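You operate a simulated robot arm through the tools that you are given. There is no shell and no other tool. Be economical: measure what you need, move in short steps, check, and stop when the job is done.

Carry out the task below with a simulated robot arm. There is one attempt and no reset: what you move stays moved.

TASK
Put the grey rag on top of the blue gasket on the top of the fitting bench.

Only the result counts: the job must be done as asked and must still hold three seconds after the hand-in. Knocking over, shifting, dropping, spilling or breaking anything else fails it.

THE ROBOT
A 7-joint arm with a two-finger parallel gripper, fixed in place. Base frame: the origin is at the foot of the arm, x ahead of it, y to its left, z up; the work surface is at about z = 0. Readings come in mm, rad, newtons and seconds.
With the tool pointing down near the work surface it reaches from about 240 to 620 mm from the base axis. Its first joint turns from -1.152 to 1.152 rad. Payload 2.6 kg.
The TCP is the grasp point between the finger pads, 30 mm short of the fingertips. In the tool frame z runs along the fingers and y along their closing line. The gripper opens to 94 mm. The fingers are 28 mm wide and 10 mm thick; the gripper's body (50 by 96 mm) begins 55 mm behind the TCP.
Orientation is that of the tool frame in the base frame, as a unit quaternion [w, x, y, z]. With the fingers straight down and closing along the base's y, the tool's x points along the base's -x, its y along +y and its z along -z.

THE INTERFACE
- The arm moves only by the tool drive_tool. Its argument "steps" is a list of rows, each a list of 3 entries, a list of its own where there are three numbers: the turn, a rotation vector about the base's x, y, z in rad, then the shift along the base's x, y, z in mm, then the closure in counts, from 0 (fully open) to 255 (shut). In form: [[[ax, ay, az], [x, y, z], fingers], ...]. A call has 1 to 20 rows; each row shifts and turns the commanded pose from where the row before left it. A row lasts 0.2 s, in which the tool goes at most 50 mm and 0.15 rad; a call with a longer step from one row to the next is refused whole, and so is a gripper value outside its range. Where a pose cannot be reached the arm comes as near as it can. A force on the tool above 40 N (or 10 N above the force at the start of the call, whichever is more), or a blocked arm, ends the call early, and 0.2 s more pass. The fingers move at their own pace (about 72 mm/s each) and stop on an object; they squeeze with about 35 N. The grip force told is the motor's: it shows also when the fingers shut on nothing. Time passes only in rows, and 0.2 s behind the last, so rows that do not move let the fingers close. It gives the time, the measured TCP pose, the force on the tool (base axes), the opening and the grip force at its end, in the units of the frame above (readings bear some noise), and new pictures: "views" is both (left out), scene, wrist or none.
- Cameras (640 x 400 px; columns grow to the right, rows downward): "scene" is fixed at [32.6, 432.3, 557]; the picture's right is [-0.79, -0.61, 0.00], its down [-0.38, 0.50, -0.78] and it looks along [0.48, -0.62, -0.63] (base axes); focal length 368 px, centre (320, 200). "wrist" rides on the gripper at [-37, 0, -58] in the tool frame; the picture's right is [0.00, -1.00, 0.00], its down [0.97, 0.00, -0.24] and it looks along [0.24, 0.00, 0.97] (tool axes); focal length 218 px, centre (320, 200). There is no depth. A picture from a camera that has moved, and an enlarged one, comes with that camera's place and axes in the base frame and with its lens.
- enlarge(camera, box): a new picture of the part [left, top, right, bottom] of that camera's present view, enlarged. It takes no simulated time.
- close_job(): hands the job in; it is judged then, once.

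Work in short steps. Places have to be worked out from the pictures, the camera data and where the tool is seen: move nearer, look again, correct. Check each grasp and each placing, and mend what went wrong. You have 90 turns and 150 pictures in all, those below and enlarged ones among them. Open the gripper and draw the arm clear of the work before you hand the job in, unless the task says otherwise; then end with one line.

The tools are called after "Call:" as a command line: name --argument value ..., lists and objects as JSON in quotes. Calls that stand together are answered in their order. drive_tool: Moves the arm, as the interface text tells. Its arguments: {"type":"object","properties":{"steps":{"type":"array"},"views":{"type":"string","enum":["both","scene","wrist","none"]}},"required":["steps"]} The other tools are called the same way: enlarge (camera, box) takes an enlarged picture of a part of a camera's view; close_job () hands the job in.

At the start:

```text
t: 0.0
ee_pos: [310.6, 145.7, 226.2]
orientation: [0.0, 0.0, 1.0, 0.0]
ft_force: [0.0, -0.5, -0.3]
grip_width: 94.0
grasp_force: 0.1
```

scene: 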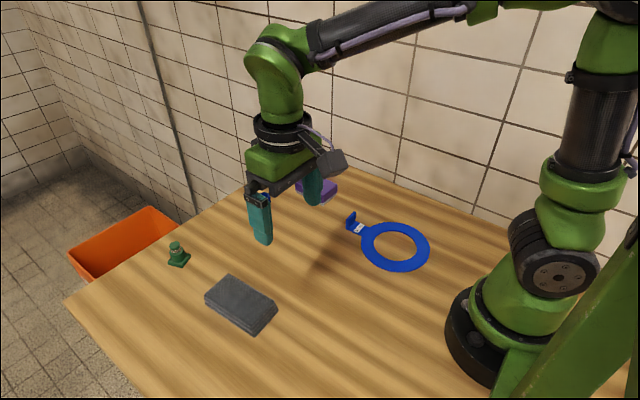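
wrist: 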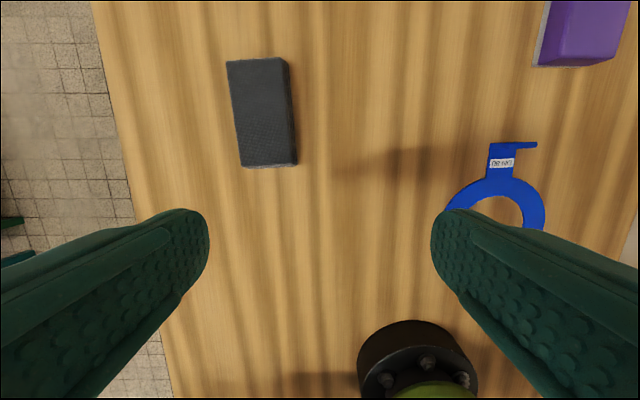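

The rag looks to be near (382, 215) and the gasket ring near (240, -90). I'll enlarge both to get their edges and heights.

Call:
enlarge --camera "scene" --box '[180, 250, 300, 350]'

Call:
enlarge --camera "scene" --box '[320, 190, 450, 290]'

Call:
enlarge --camera "wrist" --box '[200, 30, 330, 190]'

```text
4.00 times, centred on (240, 300) of scene
camera zoom: at [32.6, 432.3, 557.0], right [-0.79, -0.61, 0.0], down [-0.38, 0.5, -0.78], along [0.48, -0.62, -0.63], focal length 1471 px, centre (640, -200)
```

zoom: 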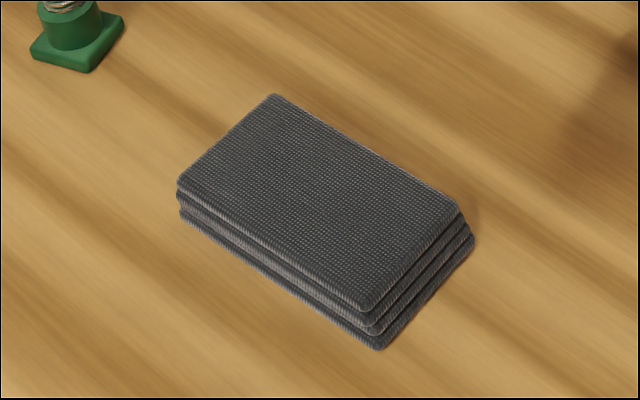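

```text
4.00 times, centred on (385, 240) of scene
camera zoom: at [32.6, 432.3, 557.0], right [-0.79, -0.61, 0.0], down [-0.38, 0.5, -0.78], along [0.48, -0.62, -0.63], focal length 1471 px, centre (60, 40)
```

zoom: 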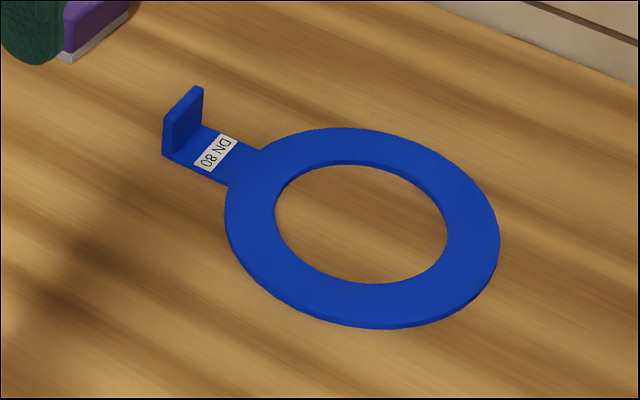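

```text
2.50 times, centred on (265, 110) of wrist
camera zoom: at [347.7, 145.2, 286.0], right [0.0, -1.0, 0.0], down [-0.97, 0.0, 0.24], along [-0.24, 0.0, -0.97], focal length 546 px, centre (458, 425)
```

zoom: 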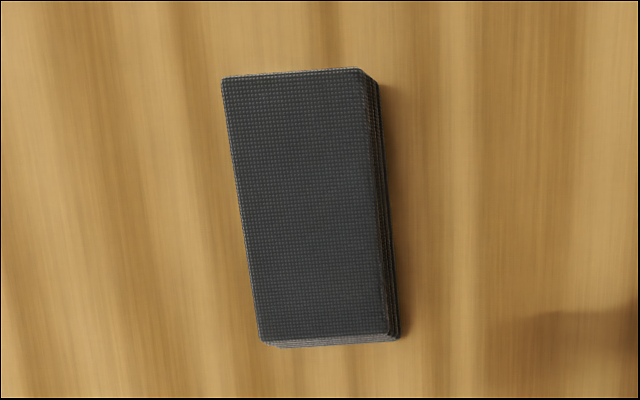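

The rag's top is centred at about (381, 212.5), 111×60 mm, yawed about +0.066. I'll go above it at z≈110 with a matching yaw and check.

Call:
drive_tool --steps '[[[0, 0, 0.022], [23.5, 22.3, 0], 0], [[0, 0, 0.022], [23.5, 22.3, 0], 0], [[0, 0, 0.022], [23.4, 22.2, 0], 0], [[0, 0, 0], [0, 0, -39], 0], [[0, 0, 0], [0, 0, -39], 0], [[0, 0, 0], [0, 0, -38], 0], [[0, 0, 0], [0, 0, 0], 0]]'

```text
t: 1.6
ee_pos: [379.9, 210.1, 111.6]
orientation: [0.0, -0.033, 0.999, -0.001]
ft_force: [-0.5, -0.7, -0.3]
grip_width: 93.9
grasp_force: 0.0
camera wrist: at [417.3, 213.4, 170.7], right [0.07, -1.0, 0.0], down [-0.97, -0.06, 0.24], along [-0.24, -0.02, -0.97], focal length 218 px, centre (320, 200)
```

scene: 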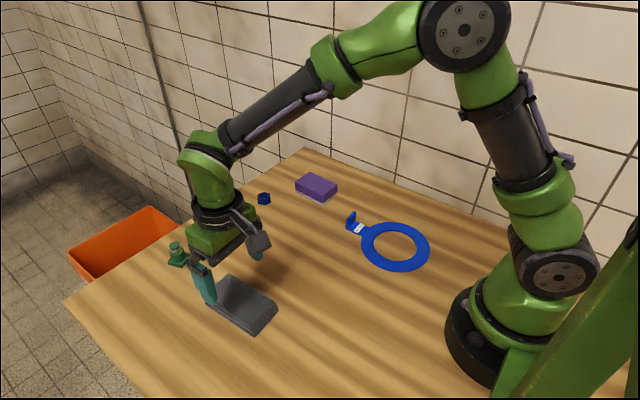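
wrist: 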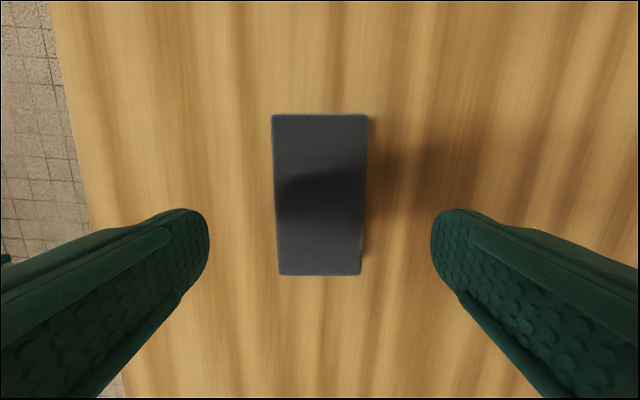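

The rag sits centred between the fingers. I'll descend to z≈34, which puts the tips about 4 mm above the bench.

Call:
drive_tool --steps '[[[0, 0, 0], [0, 0, -30], 0], [[0, 0, 0], [0, 0, -27], 0], [[0, 0, 0], [0, 0, -20], 0], [[0, 0, 0], [0, 0, 0], 0]]'

```text
t: 2.6
ee_pos: [379.2, 210.6, 34.8]
orientation: [0.0, -0.034, 0.999, 0.0]
ft_force: [-0.2, -0.1, -0.6]
grip_width: 94.1
grasp_force: 0.1
camera wrist: at [417.6, 214.0, 93.5], right [0.07, -1.0, 0.0], down [-0.97, -0.06, 0.24], along [-0.24, -0.02, -0.97], focal length 218 px, centre (320, 200)
```

scene: 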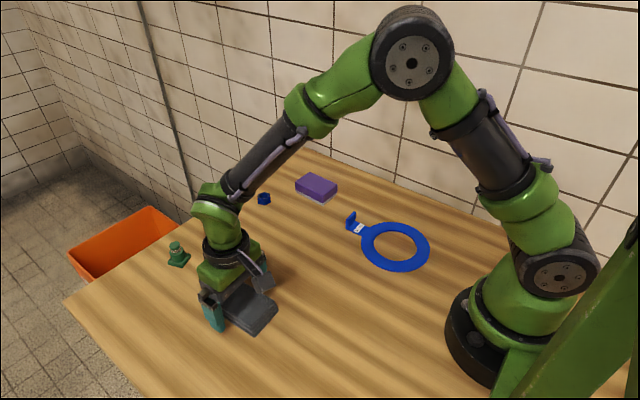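
wrist: 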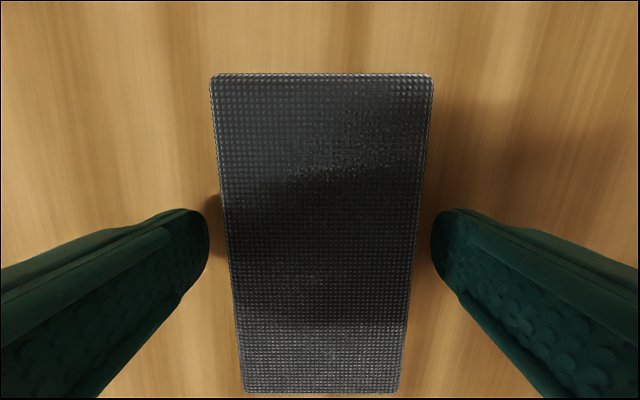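

The fingers straddle the rag cleanly, so I'll close on it.

Call:
drive_tool --steps '[[[0, 0, 0], [0, 0, 0], 255], [[0, 0, 0], [0, 0, 0], 255], [[0, 0, 0], [0, 0, 0], 255], [[0, 0, 0], [0, 0, 0], 255], [[0, 0, 0], [0, 0, 0], 255]]' --views "wrist"

```text
t: 3.8
ee_pos: [380.9, 211.5, 35.0]
orientation: [0.002, -0.033, 0.999, -0.001]
ft_force: [-0.6, -1.4, 13.0]
grip_width: 64.7
grasp_force: 35.2
camera wrist: at [418.0, 214.1, 94.4], right [0.07, -1.0, 0.0], down [-0.97, -0.06, 0.24], along [-0.24, -0.02, -0.97], focal length 218 px, centre (320, 200)
```

wrist: 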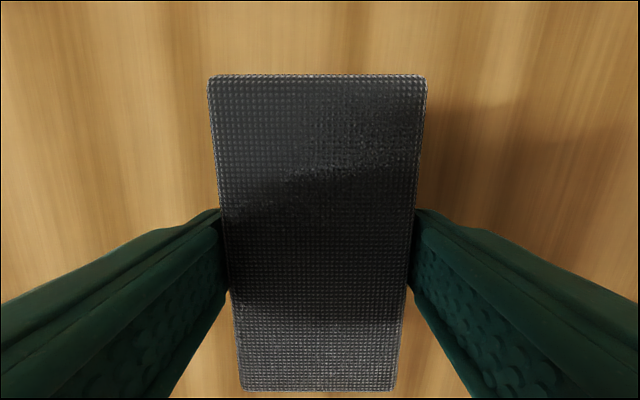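

It's gripped at 64.7 mm and 35 N. I'll lift and check that it comes along.

Call:
drive_tool --steps '[[[0, 0, 0], [0, 0, 15], 255], [[0, 0, 0], [0, 0, 25], 255], [[0, 0, 0], [0, 0, 30], 255], [[0, 0, 0], [0, 0, 30], 255], [[0, 0, 0], [0, 0, 30], 255], [[0, 0, 0], [0, 0, 0], 255]]'

```text
t: 5.2
ee_pos: [382.0, 210.6, 165.2]
orientation: [-0.001, -0.034, 0.999, 0.0]
ft_force: [-0.1, 0.4, -0.2]
grip_width: 65.1
grasp_force: 35.1
camera wrist: at [418.4, 213.8, 223.3], right [0.07, -1.0, 0.0], down [-0.97, -0.06, 0.24], along [-0.24, -0.02, -0.97], focal length 218 px, centre (320, 200)
```

scene: 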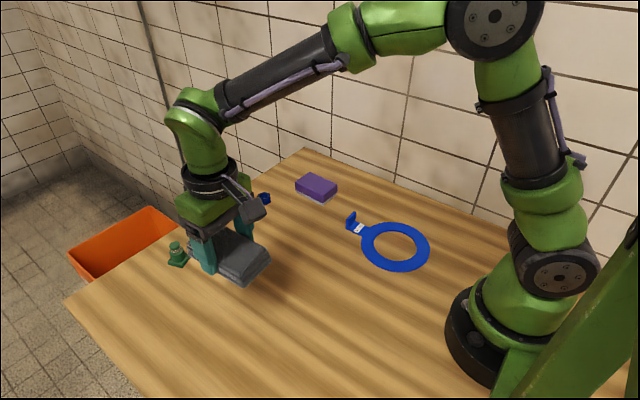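
wrist: 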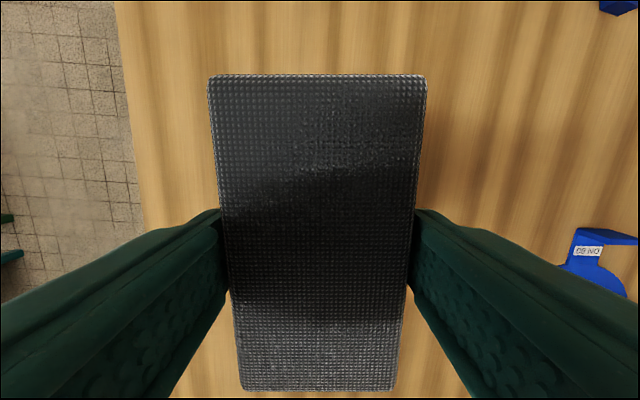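

The rag is held firmly. I'll carry it partway, to about (300, 0), and look at the gasket with the wrist camera.

Call:
drive_tool --steps '[[[0, 0, 0], [-13.7, -35, 0], 255], [[0, 0, 0], [-13.7, -35, 0], 255], [[0, 0, 0], [-13.7, -35, 0], 255], [[0, 0, 0], [-13.7, -35, 0], 255], [[0, 0, 0], [-13.7, -35, 0], 255], [[0, 0, 0], [-13.5, -35, 0], 255], [[0, 0, 0], [0, 0, 0], 255]]'

```text
t: 6.8
ee_pos: [299.7, 1.0, 165.8]
orientation: [0.0, -0.033, 0.999, -0.001]
ft_force: [-0.3, -0.3, -1.1]
grip_width: 64.9
grasp_force: 35.0
camera wrist: at [336.4, 3.1, 224.7], right [0.07, -1.0, 0.0], down [-0.97, -0.06, 0.24], along [-0.24, -0.02, -0.97], focal length 218 px, centre (320, 200)
```

scene: 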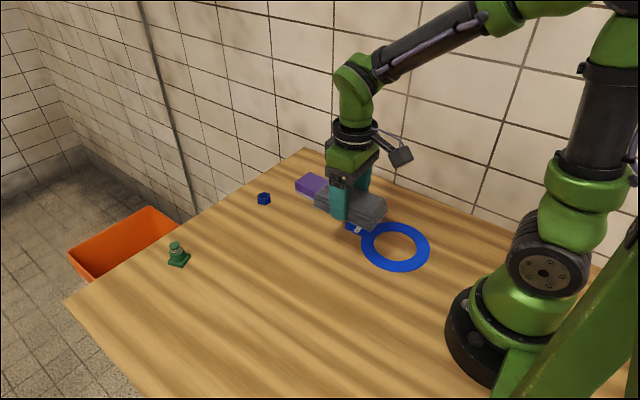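
wrist: 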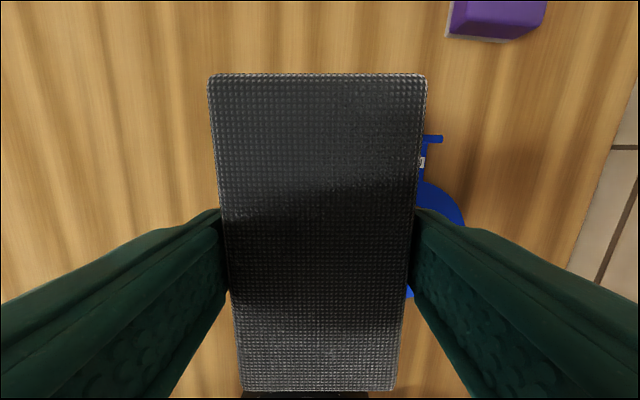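

The ring's far edge at y≈-161 agrees with a centre near (240, -88) and radius of about 71. I'll move over it, lower to about z=75 and check.

Call:
drive_tool --steps '[[[0, 0, 0], [-19.2, -29.6, 0], 255], [[0, 0, 0], [-19.2, -29.6, 0], 255], [[0, 0, 0], [-19.3, -29.8, 0], 255], [[0, 0, 0], [0, 0, -30], 255], [[0, 0, 0], [0, 0, -30], 255], [[0, 0, 0], [0, 0, -30], 255], [[0, 0, 0], [0, 0, 0], 255]]'

Call:
enlarge --camera "scene" --box '[320, 150, 450, 290]'

```text
t: 8.4
ee_pos: [241.0, -87.1, 74.8]
orientation: [0.0, -0.034, 0.999, 0.0]
ft_force: [0.1, -0.2, -0.7]
grip_width: 64.7
grasp_force: 35.2
camera wrist: at [278.0, -84.9, 132.2], right [0.07, -1.0, 0.0], down [-0.97, -0.06, 0.24], along [-0.24, -0.02, -0.97], focal length 218 px, centre (320, 200)
```

scene: 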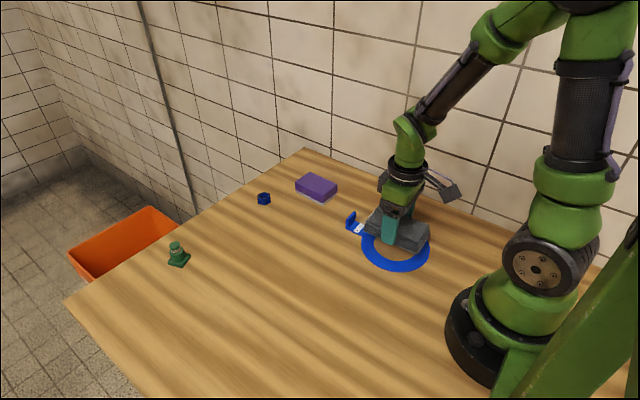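
wrist: 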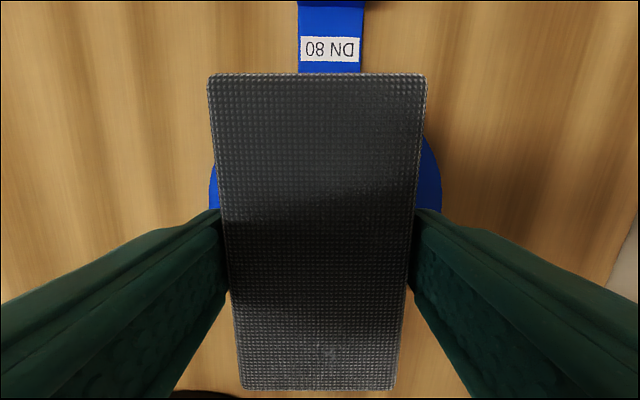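

```text
2.86 times, centred on (385, 220) of scene
camera zoom: at [32.6, 432.3, 557.0], right [-0.79, -0.61, 0.0], down [-0.38, 0.5, -0.78], along [0.48, -0.62, -0.63], focal length 1051 px, centre (134, 143)
```

zoom: 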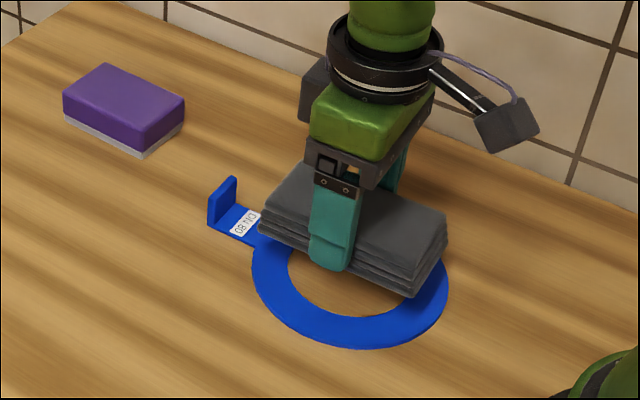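

The rag is over the ring, with the ring's centre perhaps 3 mm further in -y. I'll lower it while correcting that, in small final steps.

Call:
drive_tool --steps '[[[0, 0, 0], [0, -3, -15], 255], [[0, 0, 0], [0, 0, -12], 255], [[0, 0, 0], [0, 0, -4], 255], [[0, 0, 0], [0, 0, -1.5], 255], [[0, 0, 0], [0, 0, 0], 255]]' --views "none"

Call:
enlarge --camera "scene" --box '[320, 170, 450, 290]'

```text
t: 9.6
ee_pos: [240.2, -89.6, 42.4]
orientation: [0.0, -0.032, 0.999, 0.001]
ft_force: [-0.6, 0.9, -1.3]
grip_width: 65.0
grasp_force: 35.4
```

```text
3.33 times, centred on (385, 230) of scene
camera zoom: at [32.6, 432.3, 557.0], right [-0.79, -0.61, 0.0], down [-0.38, 0.5, -0.78], along [0.48, -0.62, -0.63], focal length 1226 px, centre (103, 100)
```

zoom: 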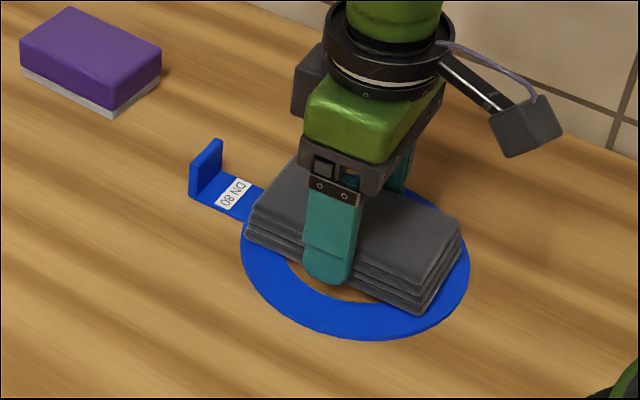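

There's no contact yet at z=42.4, so I'll go down in 1 mm steps and watch the force.

Call:
drive_tool --steps '[[[0, 0, 0], [0, 0, -1], 255], [[0, 0, 0], [0, 0, -1], 255], [[0, 0, 0], [0, 0, 0], 255]]' --views "none"

```text
t: 10.4
ee_pos: [240.9, -89.4, 40.6]
orientation: [0.001, -0.034, 0.999, 0.0]
ft_force: [-0.4, 1.4, 1.6]
grip_width: 65.0
grasp_force: 35.4
```

Call:
drive_tool --steps '[[[0, 0, 0], [0, 0, -1], 255], [[0, 0, 0], [0, 0, 0], 255]]' --views "none"

```text
t: 11.2
ee_pos: [240.9, -90.1, 40.4]
orientation: [0.001, -0.033, 0.999, 0.0]
ft_force: [-3.4, 0.1, 13.0]
grip_width: 65.0
grasp_force: 34.3
stopped in row 2: the force on the tool passed its limit (the readings are from after the stop); the commanded pose is now the measured one
```

The contact force rose to 13 N at z≈40.4, so the rag is resting on the ring. I'll open gently, with the fingertips well above the ring.

Call:
drive_tool --steps '[[[0, 0, 0], [0, 0, 0], 70], [[0, 0, 0], [0, 0, 0], 40], [[0, 0, 0], [0, 0, 0], 0], [[0, 0, 0], [0, 0, 0], 0], [[0, 0, 0], [0, 0, 0], 0]]'

```text
t: 12.4
ee_pos: [241.4, -90.6, 39.6]
orientation: [0.0, -0.033, 0.999, 0.0]
ft_force: [-0.2, 0.3, -0.2]
grip_width: 94.4
grasp_force: 0.0
camera wrist: at [278.0, -87.6, 98.0], right [0.07, -1.0, 0.0], down [-0.97, -0.06, 0.24], along [-0.24, -0.02, -0.97], focal length 218 px, centre (320, 200)
```

scene: 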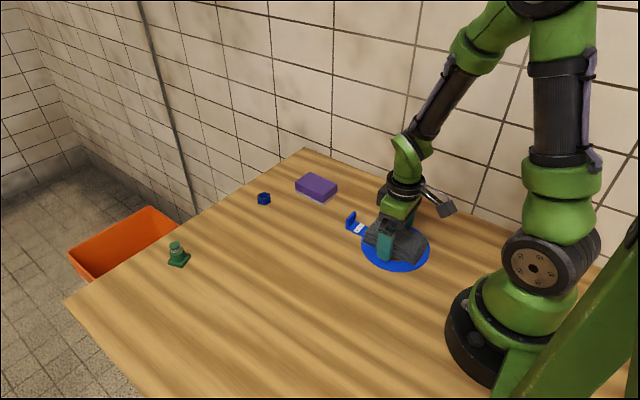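
wrist: 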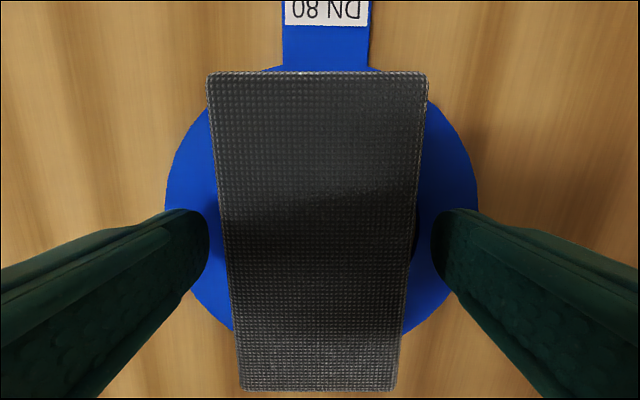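

It's released and centred. I'll rise straight up, then draw away toward +x/+y.

Call:
drive_tool --steps '[[[0, 0, 0], [0, 0, 15], 0], [[0, 0, 0], [0, 0, 30], 0], [[0, 0, 0], [0, 0, 40], 0], [[0, 0, 0], [0, 0, 40], 0], [[0, 0, 0], [0, 0, 40], 0], [[0, 0, 0], [15, 40, 0], 0], [[0, 0, 0], [15, 40, 0], 0], [[0, 0, 0], [15, 40, 0], 0], [[0, 0, 0], [15, 40, 0], 0], [[0, 0, 0], [0, 0, 0], 0]]'

Call:
enlarge --camera "scene" --box '[320, 190, 450, 290]'

```text
t: 14.6
ee_pos: [300.0, 68.9, 204.3]
orientation: [0.0, -0.033, 0.999, 0.0]
ft_force: [0.1, 0.2, 0.2]
grip_width: 94.1
grasp_force: 0.1
camera wrist: at [337.4, 71.9, 262.0], right [0.07, -1.0, 0.0], down [-0.97, -0.06, 0.24], along [-0.24, -0.02, -0.97], focal length 218 px, centre (320, 200)
```

scene: 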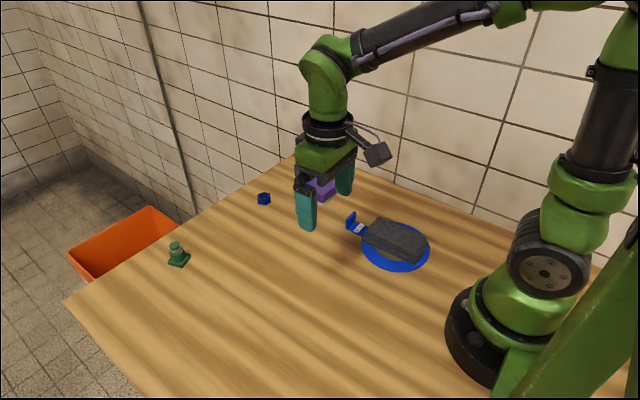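
wrist: 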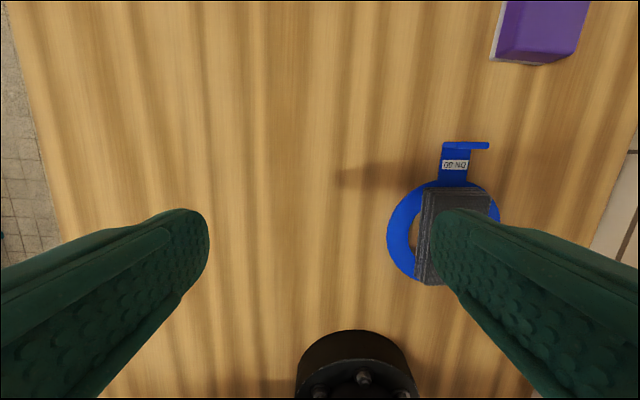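

```text
4.00 times, centred on (385, 240) of scene
camera zoom: at [32.6, 432.3, 557.0], right [-0.79, -0.61, 0.0], down [-0.38, 0.5, -0.78], along [0.48, -0.62, -0.63], focal length 1471 px, centre (60, 40)
```

zoom: 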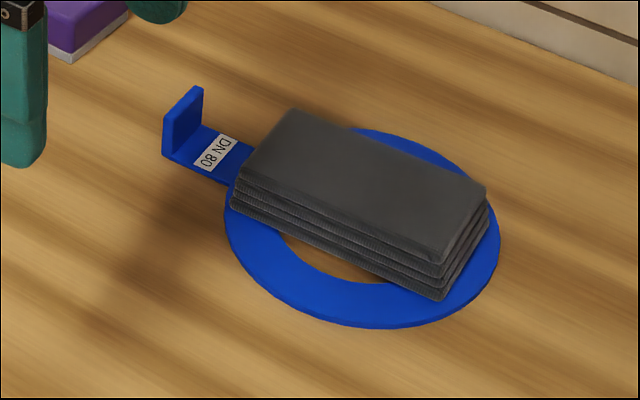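

The rag lies flat across the gasket, the gasket hasn't moved, nothing else was disturbed, and the arm is clear. I'll hand in the job.

Call:
close_job

```text
The job is handed in.
```

The grey rag is lying flat on top of the blue gasket on the bench, the gripper is open and clear of the work, and nothing else was moved.
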